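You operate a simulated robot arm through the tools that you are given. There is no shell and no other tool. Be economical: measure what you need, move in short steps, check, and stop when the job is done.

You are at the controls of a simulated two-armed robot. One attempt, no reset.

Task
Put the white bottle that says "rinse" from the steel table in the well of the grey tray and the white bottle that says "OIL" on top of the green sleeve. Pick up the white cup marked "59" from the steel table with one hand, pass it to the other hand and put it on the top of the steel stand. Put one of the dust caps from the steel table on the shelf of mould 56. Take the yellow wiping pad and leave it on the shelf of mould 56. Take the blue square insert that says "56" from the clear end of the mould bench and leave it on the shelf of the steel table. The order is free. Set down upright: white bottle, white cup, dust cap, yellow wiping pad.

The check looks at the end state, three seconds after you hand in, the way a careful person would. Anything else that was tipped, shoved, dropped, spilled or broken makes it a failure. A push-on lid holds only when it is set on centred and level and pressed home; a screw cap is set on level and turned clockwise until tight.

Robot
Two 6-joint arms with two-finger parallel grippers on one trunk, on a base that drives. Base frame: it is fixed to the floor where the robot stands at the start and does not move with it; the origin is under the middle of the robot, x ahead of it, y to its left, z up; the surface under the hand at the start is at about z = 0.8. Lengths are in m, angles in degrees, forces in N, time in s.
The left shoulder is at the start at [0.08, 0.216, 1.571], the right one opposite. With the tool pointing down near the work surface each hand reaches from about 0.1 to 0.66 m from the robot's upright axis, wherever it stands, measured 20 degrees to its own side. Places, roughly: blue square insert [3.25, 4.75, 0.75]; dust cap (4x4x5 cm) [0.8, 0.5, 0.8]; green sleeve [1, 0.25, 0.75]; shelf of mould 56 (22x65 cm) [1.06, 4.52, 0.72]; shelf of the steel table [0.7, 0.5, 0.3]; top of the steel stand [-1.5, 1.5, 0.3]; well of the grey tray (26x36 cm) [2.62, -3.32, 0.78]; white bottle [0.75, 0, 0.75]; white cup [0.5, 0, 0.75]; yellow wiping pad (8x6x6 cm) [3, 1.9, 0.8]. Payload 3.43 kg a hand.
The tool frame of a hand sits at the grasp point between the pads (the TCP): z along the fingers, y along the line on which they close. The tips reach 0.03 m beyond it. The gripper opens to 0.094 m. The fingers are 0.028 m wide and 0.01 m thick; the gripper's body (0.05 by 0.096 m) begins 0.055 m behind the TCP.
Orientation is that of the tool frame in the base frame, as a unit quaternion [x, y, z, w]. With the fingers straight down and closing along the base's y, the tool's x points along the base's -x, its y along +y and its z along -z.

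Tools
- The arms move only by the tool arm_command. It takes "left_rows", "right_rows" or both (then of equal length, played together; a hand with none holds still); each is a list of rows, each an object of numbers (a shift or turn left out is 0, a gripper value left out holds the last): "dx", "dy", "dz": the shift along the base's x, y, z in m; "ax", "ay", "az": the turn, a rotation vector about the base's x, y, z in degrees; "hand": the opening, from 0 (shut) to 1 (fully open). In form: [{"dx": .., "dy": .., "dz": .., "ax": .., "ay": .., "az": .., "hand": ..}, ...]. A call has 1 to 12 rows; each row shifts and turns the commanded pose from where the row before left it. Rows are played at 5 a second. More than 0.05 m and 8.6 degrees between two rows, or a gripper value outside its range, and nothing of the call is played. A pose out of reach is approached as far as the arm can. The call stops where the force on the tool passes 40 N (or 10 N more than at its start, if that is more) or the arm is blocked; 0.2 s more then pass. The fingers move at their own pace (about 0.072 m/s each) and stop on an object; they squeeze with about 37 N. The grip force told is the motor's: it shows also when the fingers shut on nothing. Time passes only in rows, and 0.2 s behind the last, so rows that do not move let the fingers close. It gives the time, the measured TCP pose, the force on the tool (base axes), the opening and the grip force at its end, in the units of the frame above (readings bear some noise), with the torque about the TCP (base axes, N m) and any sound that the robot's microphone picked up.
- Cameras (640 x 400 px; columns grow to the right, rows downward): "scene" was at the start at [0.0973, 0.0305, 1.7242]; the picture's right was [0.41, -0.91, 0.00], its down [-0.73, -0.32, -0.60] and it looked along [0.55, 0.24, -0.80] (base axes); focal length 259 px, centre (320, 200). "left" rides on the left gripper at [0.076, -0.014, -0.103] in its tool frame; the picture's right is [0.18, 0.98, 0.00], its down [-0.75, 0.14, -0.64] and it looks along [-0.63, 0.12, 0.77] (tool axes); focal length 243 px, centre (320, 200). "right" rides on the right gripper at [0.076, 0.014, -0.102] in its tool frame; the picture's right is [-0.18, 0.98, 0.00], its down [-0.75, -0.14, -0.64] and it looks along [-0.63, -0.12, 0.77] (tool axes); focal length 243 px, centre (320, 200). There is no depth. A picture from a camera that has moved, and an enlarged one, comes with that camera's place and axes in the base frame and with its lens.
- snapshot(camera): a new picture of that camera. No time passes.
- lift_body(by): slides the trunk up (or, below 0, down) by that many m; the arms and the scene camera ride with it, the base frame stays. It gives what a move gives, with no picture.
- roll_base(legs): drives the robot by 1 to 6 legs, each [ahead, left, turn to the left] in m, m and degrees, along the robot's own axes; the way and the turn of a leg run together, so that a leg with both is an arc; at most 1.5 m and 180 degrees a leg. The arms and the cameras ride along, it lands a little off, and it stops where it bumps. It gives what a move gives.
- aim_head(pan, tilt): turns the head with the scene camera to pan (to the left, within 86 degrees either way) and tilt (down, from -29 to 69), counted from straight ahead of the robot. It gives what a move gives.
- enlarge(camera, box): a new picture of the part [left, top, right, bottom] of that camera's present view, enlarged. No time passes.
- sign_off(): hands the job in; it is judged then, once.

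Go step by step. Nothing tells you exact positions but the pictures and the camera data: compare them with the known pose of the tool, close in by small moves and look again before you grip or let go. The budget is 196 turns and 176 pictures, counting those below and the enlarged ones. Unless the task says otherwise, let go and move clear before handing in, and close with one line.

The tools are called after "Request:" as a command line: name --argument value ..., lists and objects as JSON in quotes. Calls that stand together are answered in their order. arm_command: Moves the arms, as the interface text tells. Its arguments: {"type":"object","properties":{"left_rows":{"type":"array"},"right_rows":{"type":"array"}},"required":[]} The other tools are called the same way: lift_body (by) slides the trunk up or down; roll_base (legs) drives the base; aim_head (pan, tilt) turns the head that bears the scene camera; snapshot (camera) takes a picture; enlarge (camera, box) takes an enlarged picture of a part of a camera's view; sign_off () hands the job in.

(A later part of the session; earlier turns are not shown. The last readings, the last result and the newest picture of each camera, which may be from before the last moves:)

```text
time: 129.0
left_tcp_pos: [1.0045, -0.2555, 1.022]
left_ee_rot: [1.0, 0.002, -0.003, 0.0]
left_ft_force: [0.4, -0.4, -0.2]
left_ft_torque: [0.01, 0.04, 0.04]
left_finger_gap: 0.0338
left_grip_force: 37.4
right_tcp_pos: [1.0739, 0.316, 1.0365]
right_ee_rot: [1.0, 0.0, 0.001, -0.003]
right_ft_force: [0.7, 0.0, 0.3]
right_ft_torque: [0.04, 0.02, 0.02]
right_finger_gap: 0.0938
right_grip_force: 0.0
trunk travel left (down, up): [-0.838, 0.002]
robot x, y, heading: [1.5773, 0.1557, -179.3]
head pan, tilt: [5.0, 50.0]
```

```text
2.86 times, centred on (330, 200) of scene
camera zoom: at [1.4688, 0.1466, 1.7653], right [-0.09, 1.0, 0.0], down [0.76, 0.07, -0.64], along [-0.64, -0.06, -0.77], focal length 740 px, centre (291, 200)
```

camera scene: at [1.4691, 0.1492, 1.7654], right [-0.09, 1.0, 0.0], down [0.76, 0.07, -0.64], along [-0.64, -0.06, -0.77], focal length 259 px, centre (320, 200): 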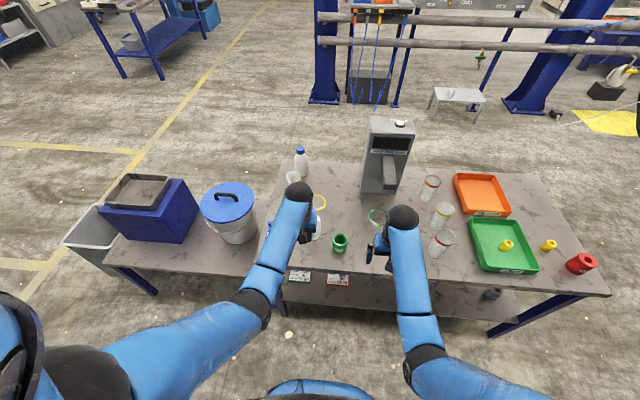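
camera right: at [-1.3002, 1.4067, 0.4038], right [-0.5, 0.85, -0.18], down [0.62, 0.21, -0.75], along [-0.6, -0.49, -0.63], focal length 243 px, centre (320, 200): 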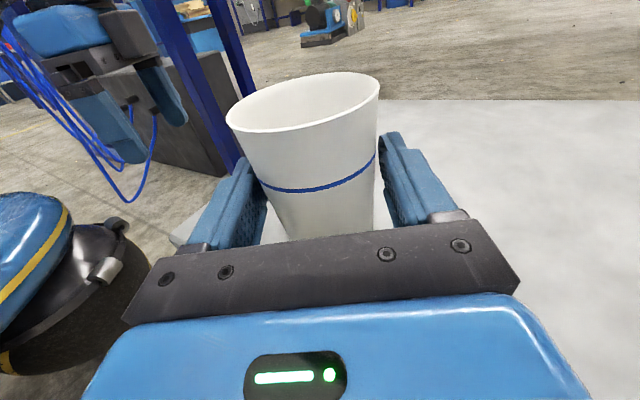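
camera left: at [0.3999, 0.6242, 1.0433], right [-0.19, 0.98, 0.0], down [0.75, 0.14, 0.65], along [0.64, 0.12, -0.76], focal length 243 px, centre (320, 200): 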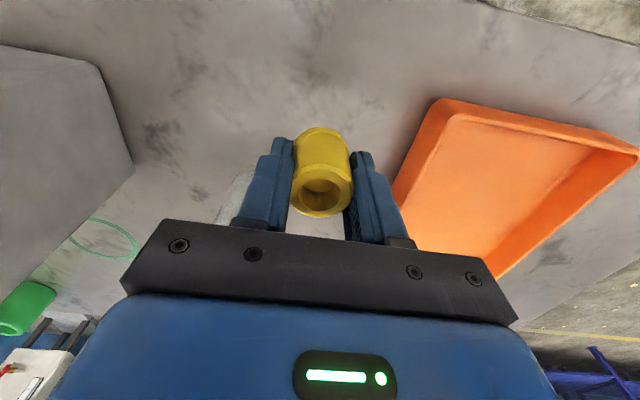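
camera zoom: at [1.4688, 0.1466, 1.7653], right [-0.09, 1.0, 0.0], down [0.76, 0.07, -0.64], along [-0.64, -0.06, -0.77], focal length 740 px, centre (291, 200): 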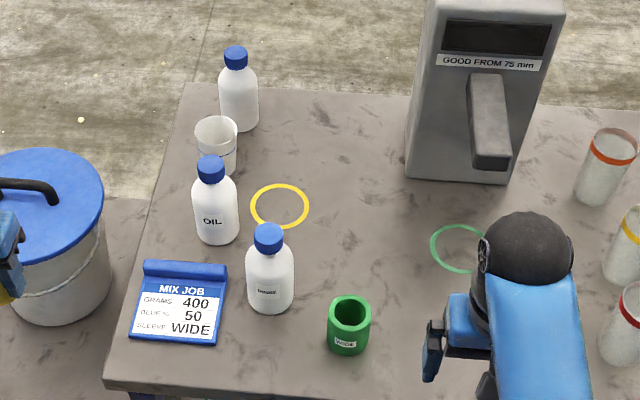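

The nearer bottle has small print (likely "rinse") and the one behind it reads "OIL". I'll confirm, then shift the base to reach OIL.

Request:
enlarge --camera "scene" --box '[300, 180, 340, 215]'

Request:
arm_command --left_rows '[{"dy": 0.05}, {"dy": 0.05}]'

Request:
roll_base --legs '[[0, 0.31, -0.5], [0.19, 0, 0]]'

Request:
snapshot --camera "scene"

Request:
snapshot --camera "right"

```text
11.43 times, centred on (320, 198) of scene
camera zoom: at [1.4688, 0.1466, 1.7653], right [-0.09, 1.0, 0.0], down [0.76, 0.07, -0.64], along [-0.64, -0.06, -0.77], focal length 2958 px, centre (320, 229)
```

zoom: 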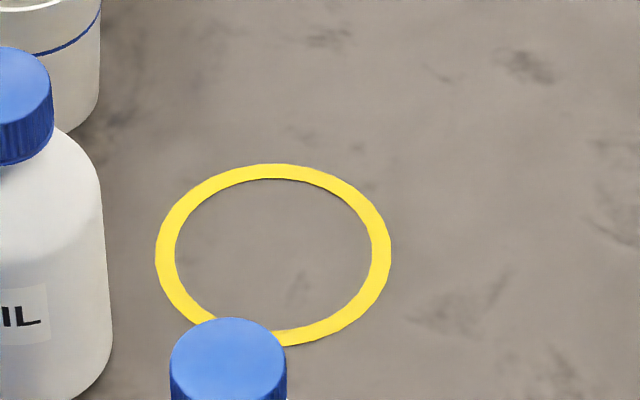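

```text
time: 129.6
left_tcp_pos: [1.0051, -0.1529, 1.0238]
left_ee_rot: [1.0, 0.002, -0.004, 0.001]
left_ft_force: [-0.8, -0.1, -0.1]
left_ft_torque: [-0.02, 0.01, -0.01]
left_finger_gap: 0.0338
left_grip_force: 36.8
right_tcp_pos: [1.0767, 0.318, 1.0364]
right_ee_rot: [1.0, 0.001, 0.0, 0.0]
right_ft_force: [-0.7, -0.9, -0.7]
right_ft_torque: [0.0, 0.03, 0.0]
right_finger_gap: 0.0942
right_grip_force: 0.0
trunk travel left (down, up): [-0.838, 0.002]
robot x, y, heading: [1.5792, 0.1617, -179.6]
head pan, tilt: [5.0, 50.0]
```

```text
time: 132.9
left_tcp_pos: [0.8193, -0.4685, 1.0264]
left_ee_rot: [1.0, 0.003, -0.005, 0.001]
left_ft_force: [0.4, 1.0, -0.5]
left_ft_torque: [0.02, -0.01, -0.03]
left_finger_gap: 0.0339
left_grip_force: 37.0
right_tcp_pos: [0.8903, 0.0025, 1.0387]
right_ee_rot: [1.0, 0.001, -0.001, -0.001]
right_ft_force: [0.6, 0.6, 0.6]
right_ft_torque: [-0.02, 0.02, 0.02]
right_finger_gap: 0.0938
right_grip_force: 0.0
trunk travel left (down, up): [-0.838, 0.002]
robot x, y, heading: [1.3871, -0.1595, -179.7]
head pan, tilt: [5.0, 50.0]
```

```text
117 pictures are left
camera scene: at [1.2863, -0.1652, 1.7658], right [-0.09, 1.0, 0.0], down [0.76, 0.07, -0.65], along [-0.64, -0.06, -0.76], focal length 259 px, centre (320, 200)
```

scene: 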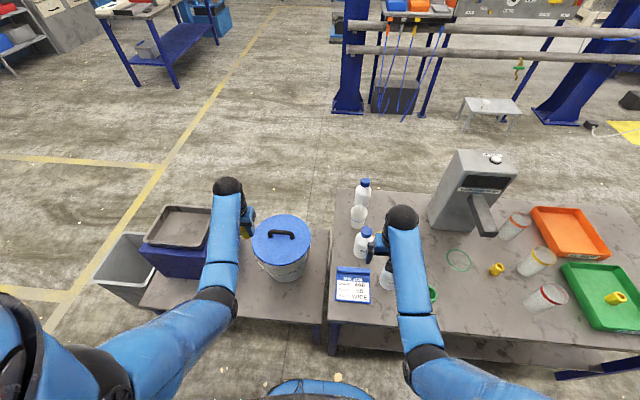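

```text
116 pictures are left
camera right: at [0.9681, -0.0118, 1.1405], right [-0.18, -0.98, 0.0], down [-0.75, 0.14, 0.64], along [-0.63, 0.12, -0.77], focal length 243 px, centre (320, 200)
```

right: 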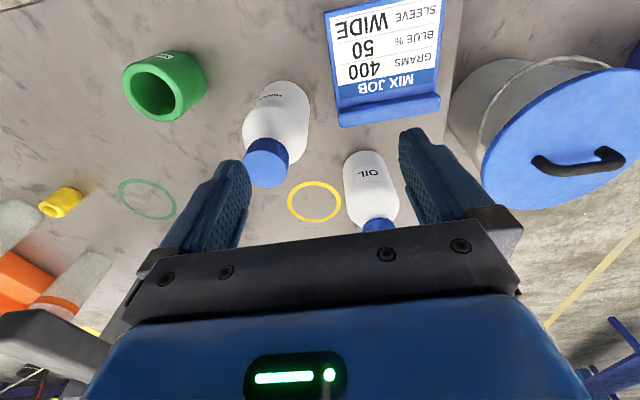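

Labels confirmed: OIL is the farther bottle at about (0.735, -0.05), rinse at (0.855, 0.053). Next the right hand moves above OIL.

Request:
arm_command --right_rows '[{"dx": -0.045, "dy": -0.015}, {"dx": -0.045, "dy": -0.015}, {"dx": -0.04, "dy": -0.015}]'

Request:
snapshot --camera "right"

```text
time: 133.7
left_tcp_pos: [0.8141, -0.4679, 1.0226]
left_ee_rot: [1.0, 0.003, -0.002, 0.0]
left_ft_force: [-0.1, 0.1, -0.8]
left_ft_torque: [0.0, 0.0, -0.04]
left_finger_gap: 0.0338
left_grip_force: 37.1
right_tcp_pos: [0.7541, -0.0422, 1.0344]
right_ee_rot: [1.0, 0.001, 0.002, -0.002]
right_ft_force: [-0.2, -1.2, -1.0]
right_ft_torque: [-0.02, 0.03, 0.0]
right_finger_gap: 0.0942
right_grip_force: 0.0
trunk travel left (down, up): [-0.838, 0.002]
robot x, y, heading: [1.3887, -0.1552, -179.8]
head pan, tilt: [5.0, 50.0]
```

```text
115 pictures are left
camera right: at [0.8316, -0.0561, 1.1367], right [-0.18, -0.98, -0.01], down [-0.76, 0.14, 0.64], along [-0.63, 0.12, -0.77], focal length 243 px, centre (320, 200)
```

right: 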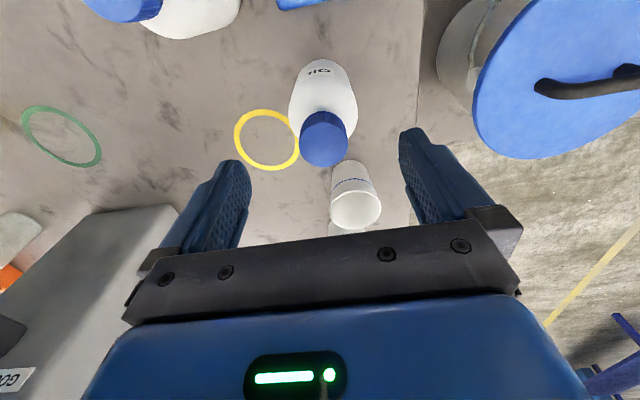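

The cap centre is at about (0.743, -0.042). I'll centre on it and descend so the fingertips straddle the bottle body, stopping on contact.

Request:
arm_command --right_rows '[{"dx": -0.011, "dz": -0.03, "hand": 1}, {"dz": -0.04}, {"dz": -0.03}, {"dz": -0.012}]'

Request:
snapshot --camera "right"

```text
time: 134.7
left_tcp_pos: [0.8151, -0.4674, 1.0228]
left_ee_rot: [1.0, 0.002, -0.003, 0.001]
left_ft_force: [0.4, 0.0, 0.1]
left_ft_torque: [0.01, -0.02, -0.01]
left_finger_gap: 0.034
left_grip_force: 36.6
right_tcp_pos: [0.7445, -0.0414, 0.923]
right_ee_rot: [1.0, 0.001, 0.001, -0.001]
right_ft_force: [0.1, 0.3, 0.4]
right_ft_torque: [0.03, 0.0, 0.0]
right_finger_gap: 0.094
right_grip_force: 0.1
trunk travel left (down, up): [-0.838, 0.002]
robot x, y, heading: [1.3875, -0.1568, -179.6]
head pan, tilt: [5.0, 50.0]
```

```text
114 pictures are left
camera right: at [0.8222, -0.0548, 1.0256], right [-0.18, -0.98, 0.0], down [-0.75, 0.14, 0.64], along [-0.63, 0.12, -0.77], focal length 243 px, centre (320, 200)
```

right: 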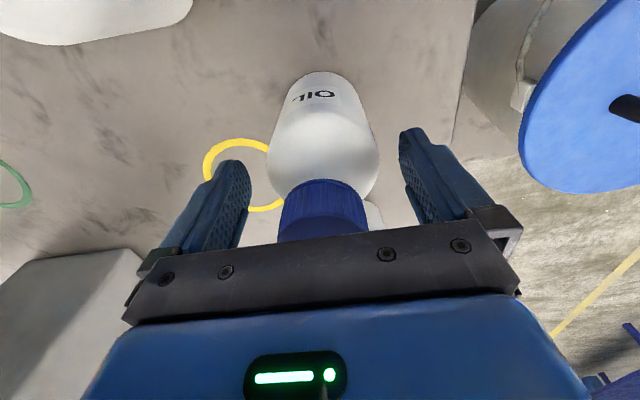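

It's centred. I'll go down 6 mm more, close, and lift slightly.

Request:
arm_command --right_rows '[{"dz": -0.006}, {"hand": 0}, {}, {}, {}, {"dz": 0.02}]'

Request:
snapshot --camera "right"

```text
time: 136.1
left_tcp_pos: [0.8149, -0.4681, 1.0224]
left_ee_rot: [1.0, 0.003, -0.004, 0.002]
left_ft_force: [-0.9, -0.4, -0.6]
left_ft_torque: [0.01, 0.0, -0.03]
left_finger_gap: 0.0335
left_grip_force: 36.8
right_tcp_pos: [0.7492, -0.0418, 0.9385]
right_ee_rot: [1.0, 0.001, 0.002, -0.002]
right_ft_force: [-1.1, -0.5, -5.2]
right_ft_torque: [-0.01, -0.03, 0.01]
right_finger_gap: 0.0682
right_grip_force: 36.7
right hand out of reach, approached as far as the arm can: row 1
trunk travel left (down, up): [-0.838, 0.002]
robot x, y, heading: [1.388, -0.1579, -179.7]
head pan, tilt: [5.0, 50.0]
```

```text
113 pictures are left
camera right: at [0.8263, -0.0559, 1.0413], right [-0.18, -0.98, 0.0], down [-0.76, 0.14, 0.64], along [-0.63, 0.12, -0.77], focal length 243 px, centre (320, 200)
```

right: 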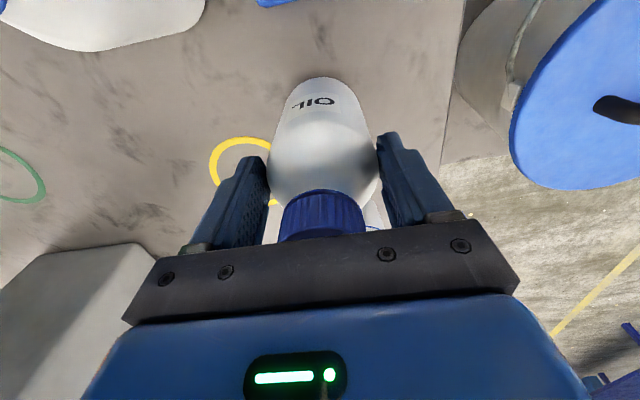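

OIL is held (about 5 N). The sleeve is near (0.915, 0.177). I'll lift high enough to clear the rinse bottle and check the height reached.

Request:
arm_command --right_rows '[{"dz": 0.04}, {"dz": 0.04}, {"dz": 0.04}, {"dz": 0.03}]'

Request:
snapshot --camera "scene"

```text
time: 137.1
left_tcp_pos: [0.8153, -0.4686, 1.0236]
left_ee_rot: [1.0, 0.002, -0.003, 0.0]
left_ft_force: [0.0, -0.5, 0.0]
left_ft_torque: [-0.02, -0.01, 0.01]
left_finger_gap: 0.0338
left_grip_force: 37.3
right_tcp_pos: [0.7512, -0.0405, 1.0899]
right_ee_rot: [1.0, 0.0, 0.002, -0.003]
right_ft_force: [0.5, 0.5, -4.2]
right_ft_torque: [0.01, -0.06, 0.02]
right_finger_gap: 0.0684
right_grip_force: 36.7
trunk travel left (down, up): [-0.838, 0.002]
robot x, y, heading: [1.3866, -0.1595, -179.8]
head pan, tilt: [5.0, 50.0]
```

```text
112 pictures are left
camera scene: at [1.2792, -0.1652, 1.7652], right [-0.09, 1.0, 0.0], down [0.76, 0.07, -0.64], along [-0.64, -0.06, -0.77], focal length 259 px, centre (320, 200)
```

scene: 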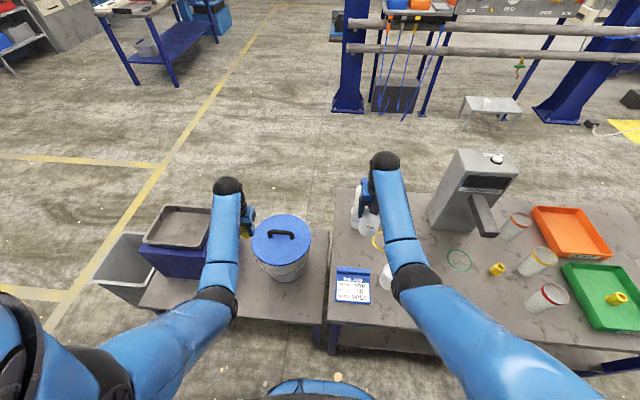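

At z 1.09 the bottle's base is at 0.97. I'll route around the rinse bottle and over to the sleeve.

Request:
arm_command --right_rows '[{"dx": 0.00975, "dy": 0.0425}, {"dx": 0.00975, "dy": 0.0425}, {"dx": 0.00975, "dy": 0.0425}, {"dx": 0.00975, "dy": 0.0425}, {"dx": 0.04, "dy": 0.0157, "dz": -0.015}, {"dx": 0.04, "dy": 0.0157, "dz": -0.015}, {"dx": 0.04, "dy": 0.0157, "dz": -0.015}]'

Request:
snapshot --camera "right"

Request:
snapshot --camera "scene"

```text
time: 138.7
left_tcp_pos: [0.817, -0.4666, 1.0254]
left_ee_rot: [1.0, 0.003, -0.002, 0.001]
left_ft_force: [0.2, 0.0, -0.1]
left_ft_torque: [0.02, 0.01, -0.02]
left_finger_gap: 0.0338
left_grip_force: 36.7
right_tcp_pos: [0.9106, 0.1761, 1.0473]
right_ee_rot: [1.0, 0.001, 0.002, -0.002]
right_ft_force: [-0.4, -0.4, -4.1]
right_ft_torque: [0.01, -0.01, -0.02]
right_finger_gap: 0.0683
right_grip_force: 37.4
trunk travel left (down, up): [-0.838, 0.002]
robot x, y, heading: [1.3862, -0.1604, -179.6]
head pan, tilt: [5.0, 50.0]
```

```text
111 pictures are left
camera right: at [0.9873, 0.1611, 1.1494], right [-0.18, -0.98, 0.0], down [-0.76, 0.14, 0.64], along [-0.63, 0.12, -0.77], focal length 243 px, centre (320, 200)
```

right: 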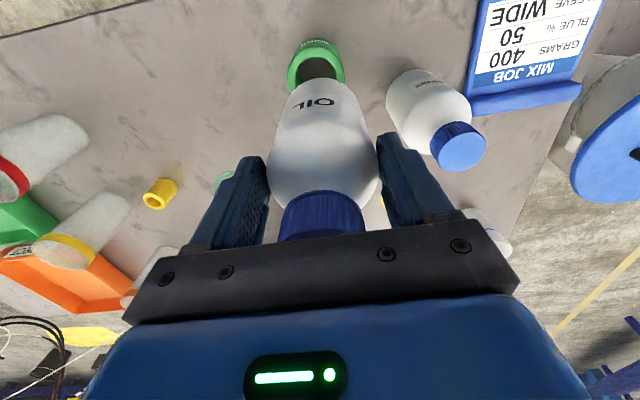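

```text
110 pictures are left
camera scene: at [1.2813, -0.1641, 1.7655], right [-0.09, 1.0, 0.0], down [0.76, 0.07, -0.64], along [-0.64, -0.06, -0.77], focal length 259 px, centre (320, 200)
```

scene: 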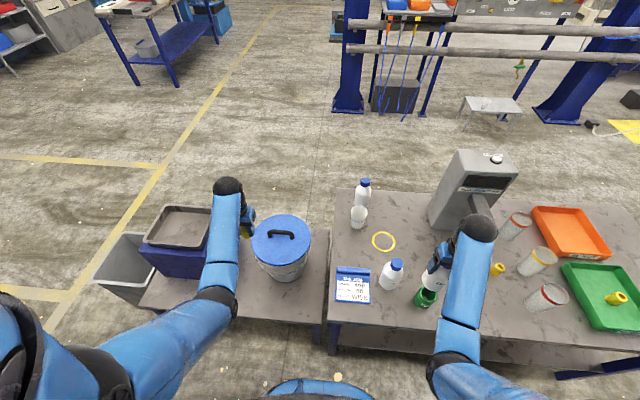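

The sleeve shows just beyond the bottle's base. I'll zoom in to measure it.

Request:
enlarge --camera "right" --box '[260, 20, 380, 110]'

Request:
enlarge --camera "scene" --box '[380, 220, 480, 320]'

```text
4.44 times, centred on (320, 65) of right
camera zoom: at [0.9873, 0.1611, 1.1494], right [-0.18, -0.98, 0.0], down [-0.76, 0.14, 0.64], along [-0.63, 0.12, -0.77], focal length 1078 px, centre (320, 800)
```

zoom: 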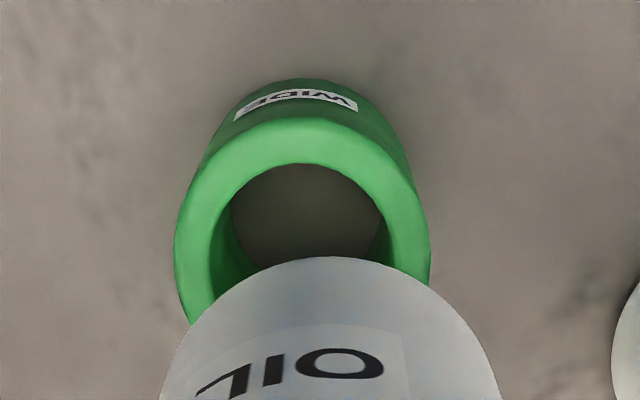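

```text
4.00 times, centred on (430, 270) of scene
camera zoom: at [1.2813, -0.1641, 1.7655], right [-0.09, 1.0, 0.0], down [0.76, 0.07, -0.64], along [-0.64, -0.06, -0.77], focal length 1035 px, centre (-120, -80)
```

zoom: 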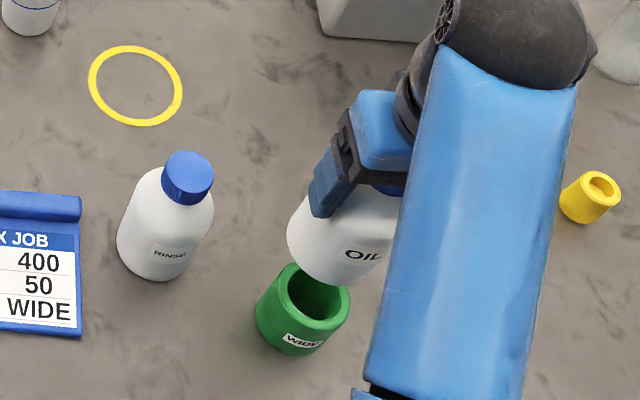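

The sleeve centre is (0.924, 0.177), top z≈0.87, and the bottle centre sits about 3 mm behind the TCP. I'll shift 17 mm and lower to just above.

Request:
arm_command --right_rows '[{"dx": 0.017, "dy": 0.001}, {"dz": -0.025}, {"dz": -0.02}]'

Request:
enlarge --camera "right" --box '[240, 20, 400, 130]'

Request:
enlarge --camera "scene" --box '[390, 230, 470, 320]'

```text
time: 139.5
left_tcp_pos: [0.8144, -0.4671, 1.023]
left_ee_rot: [1.0, 0.002, -0.003, 0.001]
left_ft_force: [-0.7, 0.2, -0.8]
left_ft_torque: [0.01, 0.01, -0.02]
left_finger_gap: 0.0339
left_grip_force: 37.4
right_tcp_pos: [0.9239, 0.1756, 0.998]
right_ee_rot: [1.0, 0.002, 0.001, -0.001]
right_ft_force: [-0.1, -0.5, -4.3]
right_ft_torque: [0.01, -0.03, -0.02]
right_finger_gap: 0.0682
right_grip_force: 37.0
trunk travel left (down, up): [-0.838, 0.002]
robot x, y, heading: [1.3882, -0.1558, -179.8]
head pan, tilt: [5.0, 50.0]
```

```text
3.64 times, centred on (320, 75) of right
camera zoom: at [1.0015, 0.1618, 1.1017], right [-0.18, -0.98, 0.0], down [-0.76, 0.14, 0.64], along [-0.63, 0.12, -0.77], focal length 882 px, centre (320, 654)
```

zoom: 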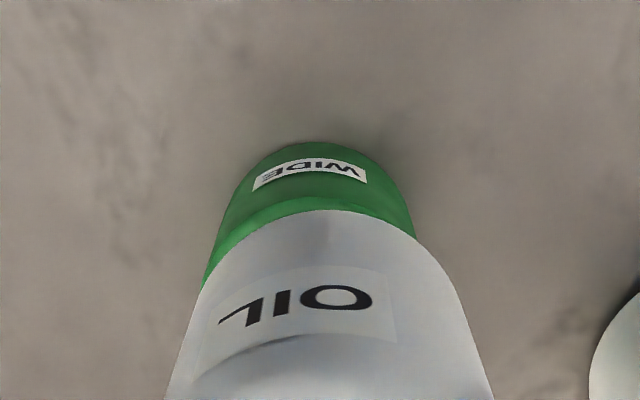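

```text
4.44 times, centred on (430, 275) of scene
camera zoom: at [1.2787, -0.1641, 1.7652], right [-0.09, 1.0, 0.0], down [0.76, 0.07, -0.64], along [-0.64, -0.06, -0.77], focal length 1150 px, centre (-169, -133)
```

zoom: 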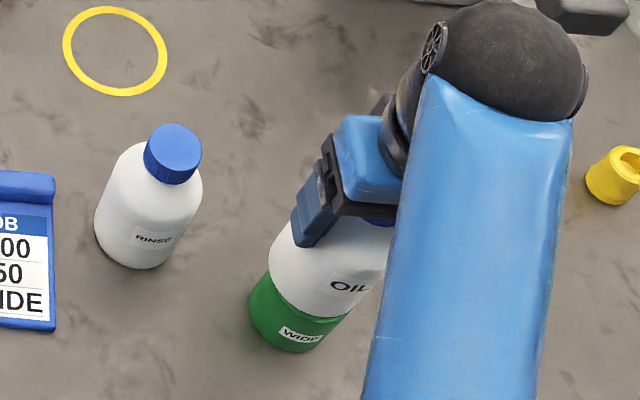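

The bottle is nearly centred; it needs +5 mm in x. I'll lower gently onto the sleeve and watch the force.

Request:
arm_command --right_rows '[{"dx": 0.005, "dy": 0.001}, {"dz": -0.005}, {"dz": -0.003}]'

Request:
arm_command --right_rows '[{"dz": -0.003}, {}]'

```text
time: 140.3
left_tcp_pos: [0.8144, -0.4691, 1.0247]
left_ee_rot: [1.0, 0.003, -0.003, 0.001]
left_ft_force: [0.0, -0.4, -0.2]
left_ft_torque: [-0.01, 0.01, -0.02]
left_finger_gap: 0.0336
left_grip_force: 37.2
right_tcp_pos: [0.9281, 0.1776, 0.992]
right_ee_rot: [1.0, 0.0, 0.002, -0.003]
right_ft_force: [-0.1, 0.1, -2.6]
right_ft_torque: [0.07, 0.05, 0.0]
right_finger_gap: 0.068
right_grip_force: 37.3
trunk travel left (down, up): [-0.838, 0.002]
robot x, y, heading: [1.3882, -0.1598, -179.7]
head pan, tilt: [5.0, 50.0]
```

```text
time: 140.9
left_tcp_pos: [0.8158, -0.4688, 1.024]
left_ee_rot: [1.0, 0.002, -0.005, 0.001]
left_ft_force: [-0.1, -0.5, -0.4]
left_ft_torque: [0.0, -0.01, 0.02]
left_finger_gap: 0.0338
left_grip_force: 36.9
right_tcp_pos: [0.9307, 0.1766, 0.9927]
right_ee_rot: [1.0, 0.0, -0.002, -0.004]
right_ft_force: [0.4, 2.3, 24.8]
right_ft_torque: [0.13, -0.14, -0.01]
right_finger_gap: 0.0684
right_grip_force: 37.4
trunk travel left (down, up): [-0.838, 0.002]
robot x, y, heading: [1.3853, -0.1548, -179.7]
head pan, tilt: [5.0, 50.0]
```

Contact with the sleeve. I'll ease the press and open.

Request:
arm_command --right_rows '[{"dz": 0.003}, {"hand": 0.78}, {}, {"hand": 1}, {}]'

Request:
enlarge --camera "scene" --box '[390, 210, 490, 320]'

Request:
snapshot --camera "right"

```text
time: 142.1
left_tcp_pos: [0.8155, -0.4697, 1.0237]
left_ee_rot: [1.0, 0.002, -0.003, 0.001]
left_ft_force: [-0.6, 0.6, 0.1]
left_ft_torque: [-0.01, -0.01, -0.01]
left_finger_gap: 0.0336
left_grip_force: 36.6
right_tcp_pos: [0.9294, 0.1773, 0.9912]
right_ee_rot: [1.0, 0.002, 0.002, -0.002]
right_ft_force: [-0.3, -0.2, 0.7]
right_ft_torque: [0.0, 0.01, -0.01]
right_finger_gap: 0.0941
right_grip_force: 0.0
trunk travel left (down, up): [-0.838, 0.002]
robot x, y, heading: [1.3892, -0.1589, -179.7]
head pan, tilt: [5.0, 50.0]
```

```text
3.64 times, centred on (440, 265) of scene
camera zoom: at [1.2796, -0.1647, 1.7653], right [-0.09, 1.0, 0.0], down [0.76, 0.07, -0.64], along [-0.64, -0.06, -0.77], focal length 941 px, centre (-116, -36)
```

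zoom: 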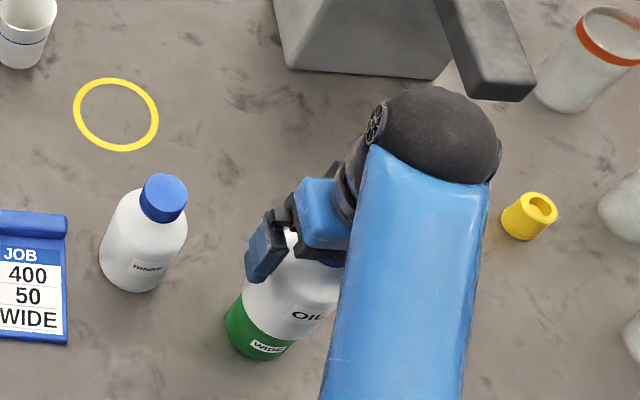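

```text
104 pictures are left
camera right: at [1.0068, 0.163, 1.0941], right [-0.18, -0.98, 0.0], down [-0.76, 0.14, 0.64], along [-0.63, 0.12, -0.77], focal length 243 px, centre (320, 200)
```

right: 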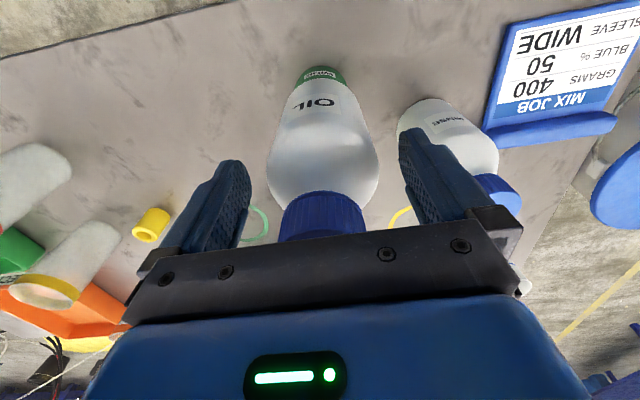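

OIL stands on the sleeve and the fingers are open. I'll raise in small steps, watching for sideways drift.

Request:
arm_command --right_rows '[{"dz": 0.02}, {"dz": 0.02}, {"dz": 0.015}]'

```text
time: 142.9
left_tcp_pos: [0.8153, -0.4679, 1.0252]
left_ee_rot: [1.0, 0.003, -0.003, 0.001]
left_ft_force: [0.5, -0.8, -0.3]
left_ft_torque: [-0.01, 0.01, -0.01]
left_finger_gap: 0.0337
left_grip_force: 37.1
right_tcp_pos: [0.9296, 0.1764, 1.0478]
right_ee_rot: [1.0, 0.0, 0.0, -0.002]
right_ft_force: [0.7, -0.6, 0.7]
right_ft_torque: [0.01, 0.0, 0.01]
right_finger_gap: 0.0937
right_grip_force: 0.0
trunk travel left (down, up): [-0.838, 0.002]
robot x, y, heading: [1.3856, -0.1587, -179.7]
head pan, tilt: [5.0, 50.0]
```

Going straight; a little more.

Request:
arm_command --right_rows '[{"dz": 0.012}, {"dz": 0.012}]'

Request:
snapshot --camera "right"

```text
time: 143.5
left_tcp_pos: [0.8151, -0.4688, 1.0234]
left_ee_rot: [1.0, 0.003, -0.004, 0.001]
left_ft_force: [0.4, 0.7, -0.2]
left_ft_torque: [0.01, -0.01, 0.0]
left_finger_gap: 0.0337
left_grip_force: 37.2
right_tcp_pos: [0.9275, 0.1773, 1.0519]
right_ee_rot: [1.0, 0.001, 0.0, -0.002]
right_ft_force: [-0.8, 0.3, 0.8]
right_ft_torque: [-0.02, -0.01, 0.03]
right_finger_gap: 0.0942
right_grip_force: 0.0
right hand out of reach, approached as far as the arm can: row 1, 2
trunk travel left (down, up): [-0.838, 0.002]
robot x, y, heading: [1.3876, -0.1591, -179.7]
head pan, tilt: [5.0, 50.0]
```

```text
103 pictures are left
camera right: at [1.0047, 0.1636, 1.154], right [-0.18, -0.98, 0.0], down [-0.75, 0.14, 0.64], along [-0.63, 0.12, -0.77], focal length 243 px, centre (320, 200)
```

right: 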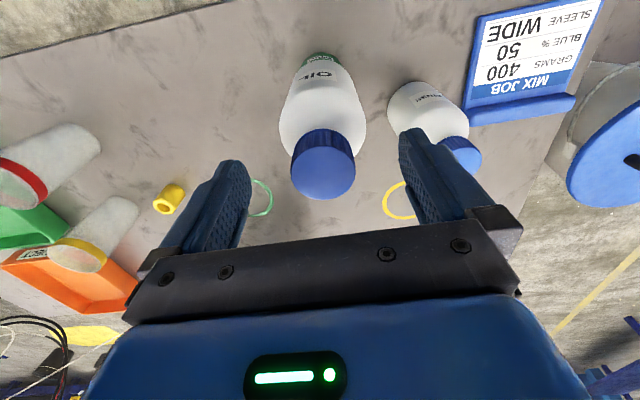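

The hand is at its height limit with the cap still slightly between the tips. I'll back the base straight out 0.2 m; the fingers pass on either side.

Request:
roll_base --legs '[[-0.2, 0, 0]]'

Request:
arm_command --right_rows '[{"dy": -0.042}, {"dy": -0.042}, {"dy": -0.04}]'

Request:
snapshot --camera "scene"

Request:
snapshot --camera "right"

```text
time: 145.0
left_tcp_pos: [1.0087, -0.4678, 1.0214]
left_ee_rot: [1.0, 0.004, -0.001, 0.002]
left_ft_force: [-0.3, -0.3, -0.3]
left_ft_torque: [0.0, -0.03, -0.02]
left_finger_gap: 0.0337
left_grip_force: 36.9
right_tcp_pos: [1.1187, 0.1771, 1.0489]
right_ee_rot: [1.0, 0.002, 0.002, -0.002]
right_ft_force: [-1.1, -0.8, -0.6]
right_ft_torque: [0.01, -0.03, 0.01]
right_finger_gap: 0.094
right_grip_force: 0.1
trunk travel left (down, up): [-0.838, 0.002]
robot x, y, heading: [1.5838, -0.153, -179.7]
head pan, tilt: [5.0, 50.0]
```

```text
time: 145.8
left_tcp_pos: [1.0111, -0.4678, 1.0235]
left_ee_rot: [1.0, 0.004, -0.003, 0.0]
left_ft_force: [-0.4, 0.3, -0.5]
left_ft_torque: [0.03, -0.02, -0.02]
left_finger_gap: 0.0337
left_grip_force: 37.2
right_tcp_pos: [1.1194, 0.0561, 1.0476]
right_ee_rot: [1.0, 0.0, -0.001, -0.003]
right_ft_force: [-0.1, -0.5, 0.1]
right_ft_torque: [-0.01, 0.03, -0.04]
right_finger_gap: 0.094
right_grip_force: 0.0
right hand out of reach, approached as far as the arm can: row 2
trunk travel left (down, up): [-0.838, 0.002]
robot x, y, heading: [1.5799, -0.1533, -179.3]
head pan, tilt: [5.0, 50.0]
```

```text
102 pictures are left
camera scene: at [1.4757, -0.1648, 1.7653], right [-0.09, 1.0, 0.0], down [0.76, 0.07, -0.64], along [-0.64, -0.06, -0.77], focal length 259 px, centre (320, 200)
```

scene: 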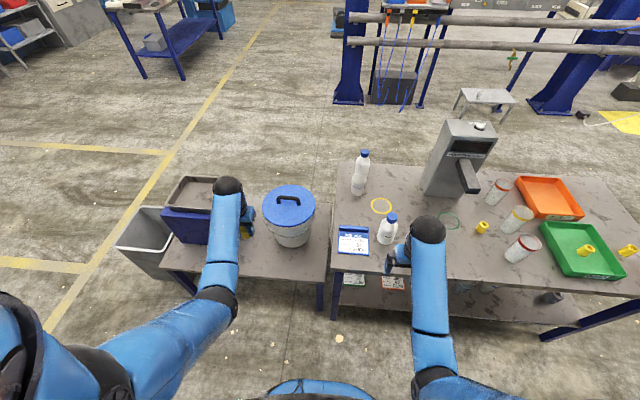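

```text
101 pictures are left
camera right: at [1.1975, 0.0413, 1.1502], right [-0.18, -0.98, -0.01], down [-0.75, 0.14, 0.64], along [-0.63, 0.12, -0.76], focal length 243 px, centre (320, 200)
```

right: 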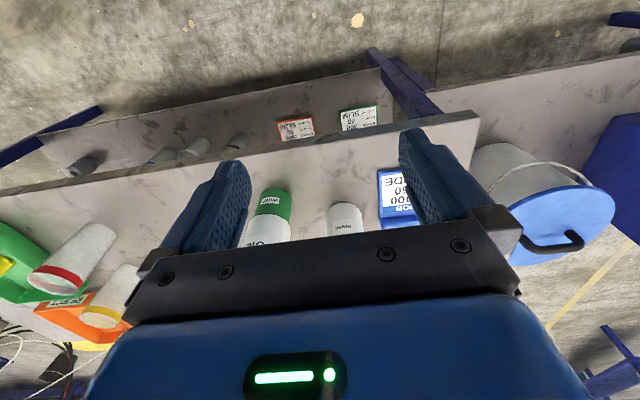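

OIL stays upright. Next is rinse at about (0.86, 0.06). I'll drive forward 0.18 and look from above.

Request:
roll_base --legs '[[0.19, 0, 0]]'

Request:
snapshot --camera "right"

```text
time: 147.4
left_tcp_pos: [0.827, -0.4706, 1.0255]
left_ee_rot: [1.0, 0.004, -0.005, 0.001]
left_ft_force: [0.1, -0.4, -0.2]
left_ft_torque: [0.02, 0.02, 0.01]
left_finger_gap: 0.0338
left_grip_force: 36.8
right_tcp_pos: [0.9339, 0.0537, 1.0499]
right_ee_rot: [1.0, 0.003, -0.004, -0.002]
right_ft_force: [-0.6, 0.3, 0.4]
right_ft_torque: [0.03, -0.02, 0.01]
right_finger_gap: 0.0939
right_grip_force: 0.0
trunk travel left (down, up): [-0.838, 0.002]
robot x, y, heading: [1.3955, -0.1604, -179.4]
head pan, tilt: [5.0, 50.0]
```

```text
100 pictures are left
camera right: at [1.0121, 0.0396, 1.1517], right [-0.18, -0.98, 0.0], down [-0.75, 0.13, 0.65], along [-0.64, 0.12, -0.76], focal length 243 px, centre (320, 200)
```

right: 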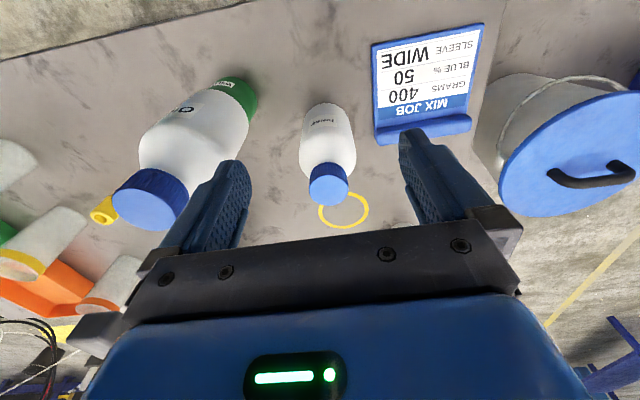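

The cap is estimated at (0.864, 0.058). I'll move over it and recheck.

Request:
arm_command --right_rows '[{"dx": -0.035, "dy": 0.002, "dz": -0.01}, {"dx": -0.035, "dy": 0.002, "dz": -0.01}]'

Request:
snapshot --camera "right"

```text
time: 148.0
left_tcp_pos: [0.8226, -0.4711, 1.0228]
left_ee_rot: [1.0, 0.004, -0.003, 0.0]
left_ft_force: [0.3, 0.3, -0.4]
left_ft_torque: [0.04, -0.01, -0.03]
left_finger_gap: 0.0336
left_grip_force: 37.0
right_tcp_pos: [0.8615, 0.0568, 1.0276]
right_ee_rot: [1.0, 0.003, 0.0, -0.002]
right_ft_force: [0.0, -0.5, 0.3]
right_ft_torque: [-0.02, 0.0, 0.03]
right_finger_gap: 0.0943
right_grip_force: 0.1
trunk travel left (down, up): [-0.838, 0.002]
robot x, y, heading: [1.3922, -0.1583, -179.8]
head pan, tilt: [5.0, 50.0]
```

```text
99 pictures are left
camera right: at [0.9383, 0.0425, 1.1306], right [-0.18, -0.98, 0.0], down [-0.75, 0.13, 0.64], along [-0.63, 0.12, -0.77], focal length 243 px, centre (320, 200)
```

right: 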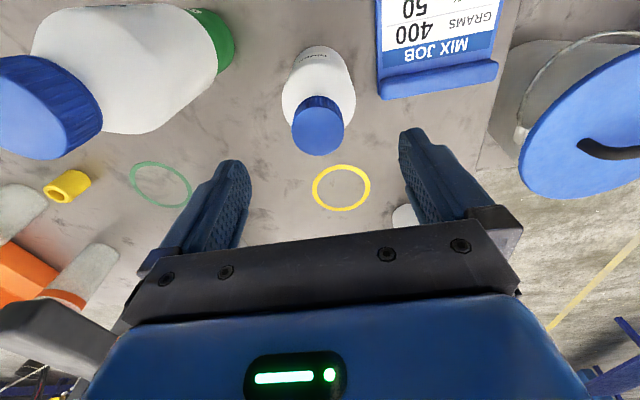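

The cap is at (0.866, 0.058). I'll descend as with OIL and grip.

Request:
arm_command --right_rows '[{"dx": 0.004, "dy": 0.0015, "dz": -0.03}, {"dz": -0.04}, {"dz": -0.039}]'

Request:
snapshot --camera "right"

```text
time: 148.8
left_tcp_pos: [0.8226, -0.4722, 1.0234]
left_ee_rot: [1.0, 0.005, -0.004, 0.001]
left_ft_force: [-0.3, -0.3, -1.1]
left_ft_torque: [0.02, -0.03, -0.01]
left_finger_gap: 0.0339
left_grip_force: 36.7
right_tcp_pos: [0.8637, 0.0596, 0.9192]
right_ee_rot: [1.0, 0.003, -0.001, -0.003]
right_ft_force: [0.9, 0.2, -0.8]
right_ft_torque: [0.02, 0.0, 0.0]
right_finger_gap: 0.094
right_grip_force: 0.0
trunk travel left (down, up): [-0.838, 0.002]
robot x, y, heading: [1.3909, -0.1553, -179.3]
head pan, tilt: [5.0, 50.0]
```

```text
98 pictures are left
camera right: at [0.9425, 0.0458, 1.0211], right [-0.18, -0.98, 0.0], down [-0.75, 0.13, 0.64], along [-0.63, 0.12, -0.76], focal length 243 px, centre (320, 200)
```

right: 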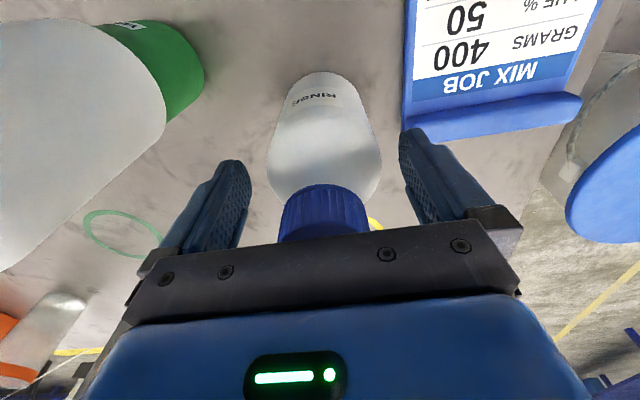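

RINSE is centred. I'll close and lift.

Request:
arm_command --right_rows '[{"hand": 0}, {}, {}, {}, {"dz": 0.03}, {"dz": 0.04}, {"dz": 0.03}]'

Request:
roll_base --legs '[[-0.4, 0, 0]]'

Request:
aim_head --pan 0 --tilt 45

Request:
snapshot --camera "scene"

```text
time: 150.4
left_tcp_pos: [0.8222, -0.47, 1.0229]
left_ee_rot: [1.0, 0.005, -0.004, 0.001]
left_ft_force: [-0.6, 0.2, -0.8]
left_ft_torque: [-0.01, 0.0, 0.01]
left_finger_gap: 0.0336
left_grip_force: 36.7
right_tcp_pos: [0.8642, 0.0577, 1.0193]
right_ee_rot: [1.0, 0.002, -0.001, -0.002]
right_ft_force: [0.2, 0.0, -3.8]
right_ft_torque: [0.02, -0.04, 0.01]
right_finger_gap: 0.0681
right_grip_force: 36.8
trunk travel left (down, up): [-0.838, 0.002]
robot x, y, heading: [1.3931, -0.1562, -179.4]
head pan, tilt: [5.0, 50.0]
```

```text
time: 152.9
left_tcp_pos: [1.2219, -0.4677, 1.0222]
left_ee_rot: [1.0, 0.007, -0.002, 0.001]
left_ft_force: [0.0, -0.2, 0.1]
left_ft_torque: [-0.02, -0.02, -0.02]
left_finger_gap: 0.0337
left_grip_force: 36.8
right_tcp_pos: [1.2594, 0.0602, 1.0183]
right_ee_rot: [1.0, 0.005, 0.0, -0.002]
right_ft_force: [-0.3, 0.5, -3.6]
right_ft_torque: [0.01, -0.02, -0.02]
right_finger_gap: 0.0683
right_grip_force: 37.1
trunk travel left (down, up): [-0.838, 0.002]
robot x, y, heading: [1.7963, -0.1546, -179.4]
head pan, tilt: [5.0, 50.0]
```

```text
time: 153.6
left_tcp_pos: [1.2234, -0.469, 1.0225]
left_ee_rot: [1.0, 0.007, -0.002, 0.001]
left_ft_force: [0.0, 0.5, -0.7]
left_ft_torque: [-0.03, -0.05, 0.02]
left_finger_gap: 0.0336
left_grip_force: 36.8
right_tcp_pos: [1.2605, 0.0601, 1.0191]
right_ee_rot: [1.0, 0.005, -0.001, -0.002]
right_ft_force: [0.2, -1.4, -5.1]
right_ft_torque: [0.03, -0.02, 0.01]
right_finger_gap: 0.0683
right_grip_force: 37.1
trunk travel left (down, up): [-0.838, 0.002]
robot x, y, heading: [1.7962, -0.153, -179.3]
head pan, tilt: [0.0, 45.0]
```

```text
97 pictures are left
camera scene: at [1.6795, -0.1547, 1.772], right [-0.01, 1.0, 0.0], down [0.71, 0.01, -0.71], along [-0.71, -0.01, -0.71], focal length 259 px, centre (320, 200)
```

scene: 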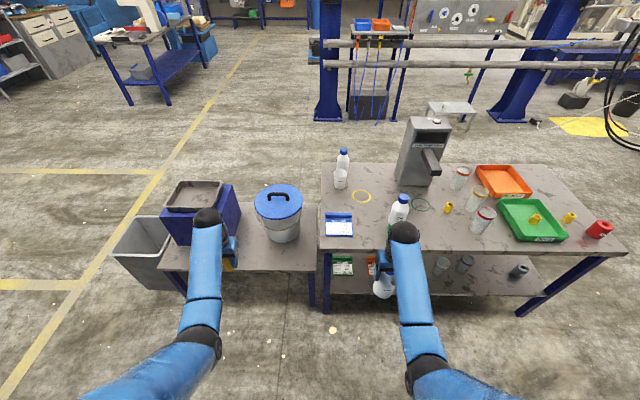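

OIL remains upright on the sleeve and RINSE is in the right hand. Now toward the grey tray bench: turn to face -y, drive, and look.

Request:
roll_base --legs '[[0, 0, 89.3], [1.4, 0.3, 0]]'

Request:
aim_head --pan 15 --tilt 30

Request:
snapshot --camera "scene"

```text
time: 164.4
left_tcp_pos: [2.4298, -2.0987, 1.0234]
left_ee_rot: [0.704, 0.71, -0.002, 0.004]
left_ft_force: [1.2, 0.5, -1.3]
left_ft_torque: [0.02, 0.01, -0.03]
left_finger_gap: 0.0335
left_grip_force: 36.9
right_tcp_pos: [1.9017, -2.0566, 1.0198]
right_ee_rot: [0.706, 0.709, -0.003, 0.0]
right_ft_force: [0.1, -0.1, -4.9]
right_ft_torque: [0.04, 0.05, 0.02]
right_finger_gap: 0.0684
right_grip_force: 36.7
trunk travel left (down, up): [-0.838, 0.002]
robot x, y, heading: [2.1231, -1.5248, -89.7]
head pan, tilt: [0.0, 45.0]
```

```text
time: 165.2
left_tcp_pos: [2.4297, -2.0989, 1.0236]
left_ee_rot: [0.704, 0.71, -0.002, 0.003]
left_ft_force: [0.0, 0.5, -0.3]
left_ft_torque: [-0.01, 0.03, -0.01]
left_finger_gap: 0.0338
left_grip_force: 37.2
right_tcp_pos: [1.9027, -2.0574, 1.0206]
right_ee_rot: [0.706, 0.708, -0.002, -0.001]
right_ft_force: [1.4, 0.4, -4.5]
right_ft_torque: [0.04, 0.0, 0.0]
right_finger_gap: 0.0684
right_grip_force: 36.5
trunk travel left (down, up): [-0.838, 0.002]
robot x, y, heading: [2.1184, -1.5248, -89.6]
head pan, tilt: [15.0, 30.0]
```

```text
96 pictures are left
camera scene: at [2.1414, -1.6445, 1.7948], right [-0.96, -0.27, 0.0], down [-0.13, 0.48, -0.87], along [0.23, -0.83, -0.5], focal length 259 px, centre (320, 200)
```

scene: 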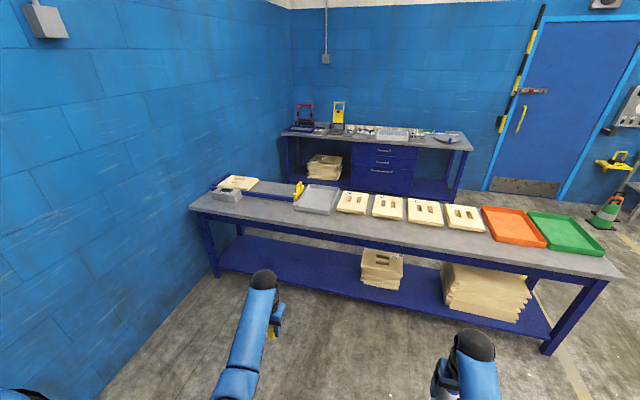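

The grey tray centre is at (2.62, -3.30) and the bench front edge at y≈-3.0. I'll drive to stand in front of it with the right hand lined up.

Request:
roll_base --legs '[[0, 0.66, 0], [1.05, 0, 0]]'

Request:
aim_head --pan -5 --tilt 55

Request:
snapshot --camera "scene"

Request:
snapshot --camera "right"

```text
time: 173.8
left_tcp_pos: [3.1148, -3.14, 1.0236]
left_ee_rot: [0.695, 0.719, -0.001, 0.003]
left_ft_force: [0.5, 0.6, -0.7]
left_ft_torque: [-0.01, 0.0, -0.02]
left_finger_gap: 0.0338
left_grip_force: 36.8
right_tcp_pos: [2.5853, -3.1118, 1.0192]
right_ee_rot: [0.696, 0.718, -0.003, -0.001]
right_ft_force: [-0.5, 0.4, -4.2]
right_ft_torque: [0.02, -0.04, 0.0]
right_finger_gap: 0.0682
right_grip_force: 37.1
trunk travel left (down, up): [-0.838, 0.002]
robot x, y, heading: [2.788, -2.5784, -88.0]
head pan, tilt: [15.0, 30.0]
```

```text
time: 174.7
left_tcp_pos: [3.1148, -3.142, 1.0235]
left_ee_rot: [0.695, 0.719, -0.002, 0.002]
left_ft_force: [0.0, 0.9, -1.1]
left_ft_torque: [-0.02, 0.0, 0.05]
left_finger_gap: 0.0338
left_grip_force: 36.8
right_tcp_pos: [2.5856, -3.115, 1.0191]
right_ee_rot: [0.696, 0.718, -0.002, -0.002]
right_ft_force: [-0.1, 1.1, -4.7]
right_ft_torque: [0.03, -0.01, 0.0]
right_finger_gap: 0.068
right_grip_force: 36.9
trunk travel left (down, up): [-0.838, 0.002]
robot x, y, heading: [2.7872, -2.5794, -88.1]
head pan, tilt: [-5.0, 55.0]
```

```text
95 pictures are left
camera scene: at [2.7852, -2.6806, 1.7588], right [-1.0, 0.05, 0.0], down [0.04, 0.82, -0.57], along [-0.03, -0.57, -0.82], focal length 259 px, centre (320, 200)
```

scene: 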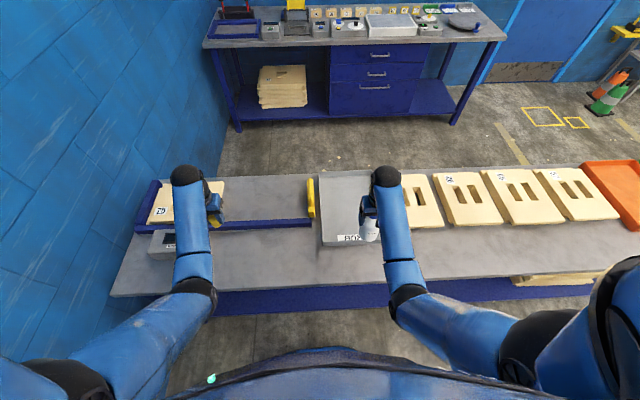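

```text
94 pictures are left
camera right: at [2.5995, -3.0367, 1.1215], right [0.99, -0.16, 0.0], down [-0.12, -0.76, 0.64], along [-0.1, -0.64, -0.77], focal length 243 px, centre (320, 200)
```

right: 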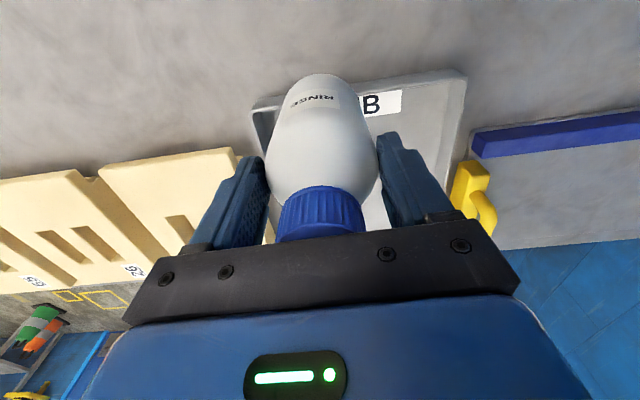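

The tray spans x 2.50–2.75, y -3.49..-3.13. I'll roll forward 10 cm, then reach to about (2.625, -3.27).

Request:
roll_base --legs '[[0.1, 0, 0]]'

Request:
arm_command --right_rows '[{"dx": 0.018, "dy": -0.03}, {"dx": 0.018, "dy": -0.03}]'

Request:
snapshot --camera "scene"

Request:
snapshot --camera "right"

```text
time: 175.9
left_tcp_pos: [3.1172, -3.229, 1.0277]
left_ee_rot: [0.696, 0.718, -0.004, 0.006]
left_ft_force: [0.3, 1.2, 0.4]
left_ft_torque: [-0.1, -0.04, 0.02]
left_finger_gap: 0.0337
left_grip_force: 37.0
right_tcp_pos: [2.5878, -3.1999, 1.0244]
right_ee_rot: [0.697, 0.717, -0.005, 0.003]
right_ft_force: [0.7, 2.1, -3.1]
right_ft_torque: [-0.03, -0.01, -0.03]
right_finger_gap: 0.0682
right_grip_force: 36.5
trunk travel left (down, up): [-0.838, 0.002]
robot x, y, heading: [2.7912, -2.6754, -88.4]
head pan, tilt: [-5.0, 55.0]
```

```text
time: 176.5
left_tcp_pos: [3.1182, -3.2352, 1.0228]
left_ee_rot: [0.695, 0.719, -0.002, 0.003]
left_ft_force: [0.3, 0.9, -0.5]
left_ft_torque: [0.0, -0.01, -0.02]
left_finger_gap: 0.0336
left_grip_force: 37.2
right_tcp_pos: [2.6224, -3.2652, 1.0209]
right_ee_rot: [0.697, 0.717, -0.003, -0.001]
right_ft_force: [-0.4, -0.2, -4.4]
right_ft_torque: [0.01, 0.0, -0.02]
right_finger_gap: 0.0679
right_grip_force: 36.6
trunk travel left (down, up): [-0.838, 0.002]
robot x, y, heading: [2.7909, -2.6732, -88.3]
head pan, tilt: [-5.0, 55.0]
```

```text
93 pictures are left
camera scene: at [2.7894, -2.7716, 1.759], right [-1.0, 0.06, 0.0], down [0.05, 0.82, -0.57], along [-0.03, -0.57, -0.82], focal length 259 px, centre (320, 200)
```

scene: 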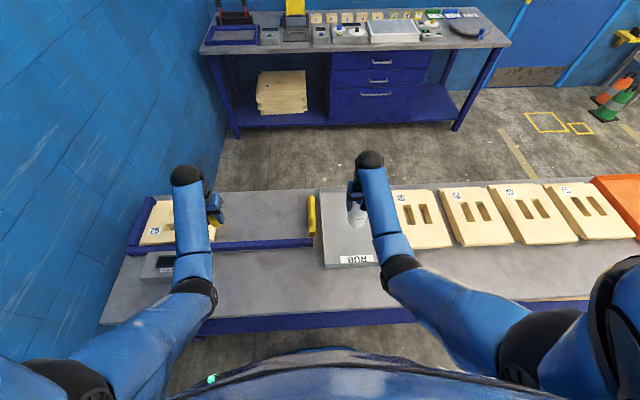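

```text
92 pictures are left
camera right: at [2.6367, -3.1878, 1.1228], right [0.99, -0.16, -0.01], down [-0.12, -0.76, 0.64], along [-0.11, -0.64, -0.77], focal length 243 px, centre (320, 200)
```

right: 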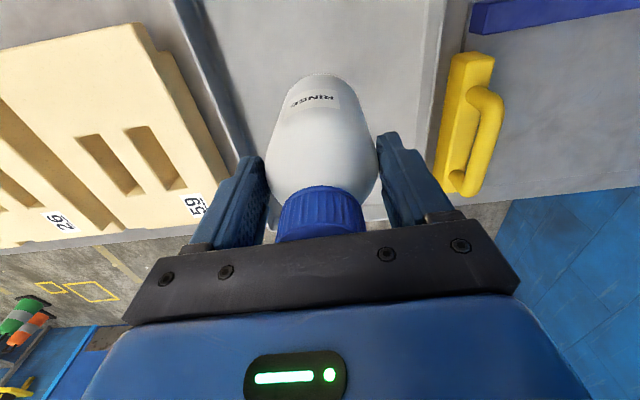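

The bottle is centred over the tray's well. Lowering.

Request:
arm_command --right_rows '[{"dz": -0.04}, {"dz": -0.035}, {"dz": -0.012}, {"dz": -0.005}, {"dz": -0.004}]'

```text
time: 177.7
left_tcp_pos: [3.1168, -3.2376, 1.0216]
left_ee_rot: [0.696, 0.718, -0.001, 0.003]
left_ft_force: [-0.3, 0.4, -0.6]
left_ft_torque: [0.01, -0.02, 0.0]
left_finger_gap: 0.0336
left_grip_force: 37.5
right_tcp_pos: [2.6221, -3.2687, 0.9235]
right_ee_rot: [0.698, 0.716, -0.003, -0.002]
right_ft_force: [-0.3, -0.4, -4.3]
right_ft_torque: [0.02, 0.01, -0.01]
right_finger_gap: 0.0681
right_grip_force: 36.6
trunk travel left (down, up): [-0.838, 0.002]
robot x, y, heading: [2.7922, -2.6712, -88.3]
head pan, tilt: [-5.0, 55.0]
```

Request:
arm_command --right_rows '[{"dz": -0.004}, {"dz": -0.003}, {}]'

```text
time: 178.5
left_tcp_pos: [3.1161, -3.2374, 1.0225]
left_ee_rot: [0.696, 0.718, -0.002, 0.003]
left_ft_force: [-0.2, -0.5, 0.1]
left_ft_torque: [0.01, 0.01, 0.01]
left_finger_gap: 0.0336
left_grip_force: 36.7
right_tcp_pos: [2.6239, -3.2665, 0.916]
right_ee_rot: [0.698, 0.716, -0.002, -0.002]
right_ft_force: [-0.3, 0.7, -3.6]
right_ft_torque: [-0.01, -0.01, -0.01]
right_finger_gap: 0.0684
right_grip_force: 37.3
trunk travel left (down, up): [-0.838, 0.002]
robot x, y, heading: [2.7933, -2.6693, -88.2]
head pan, tilt: [-5.0, 55.0]
```

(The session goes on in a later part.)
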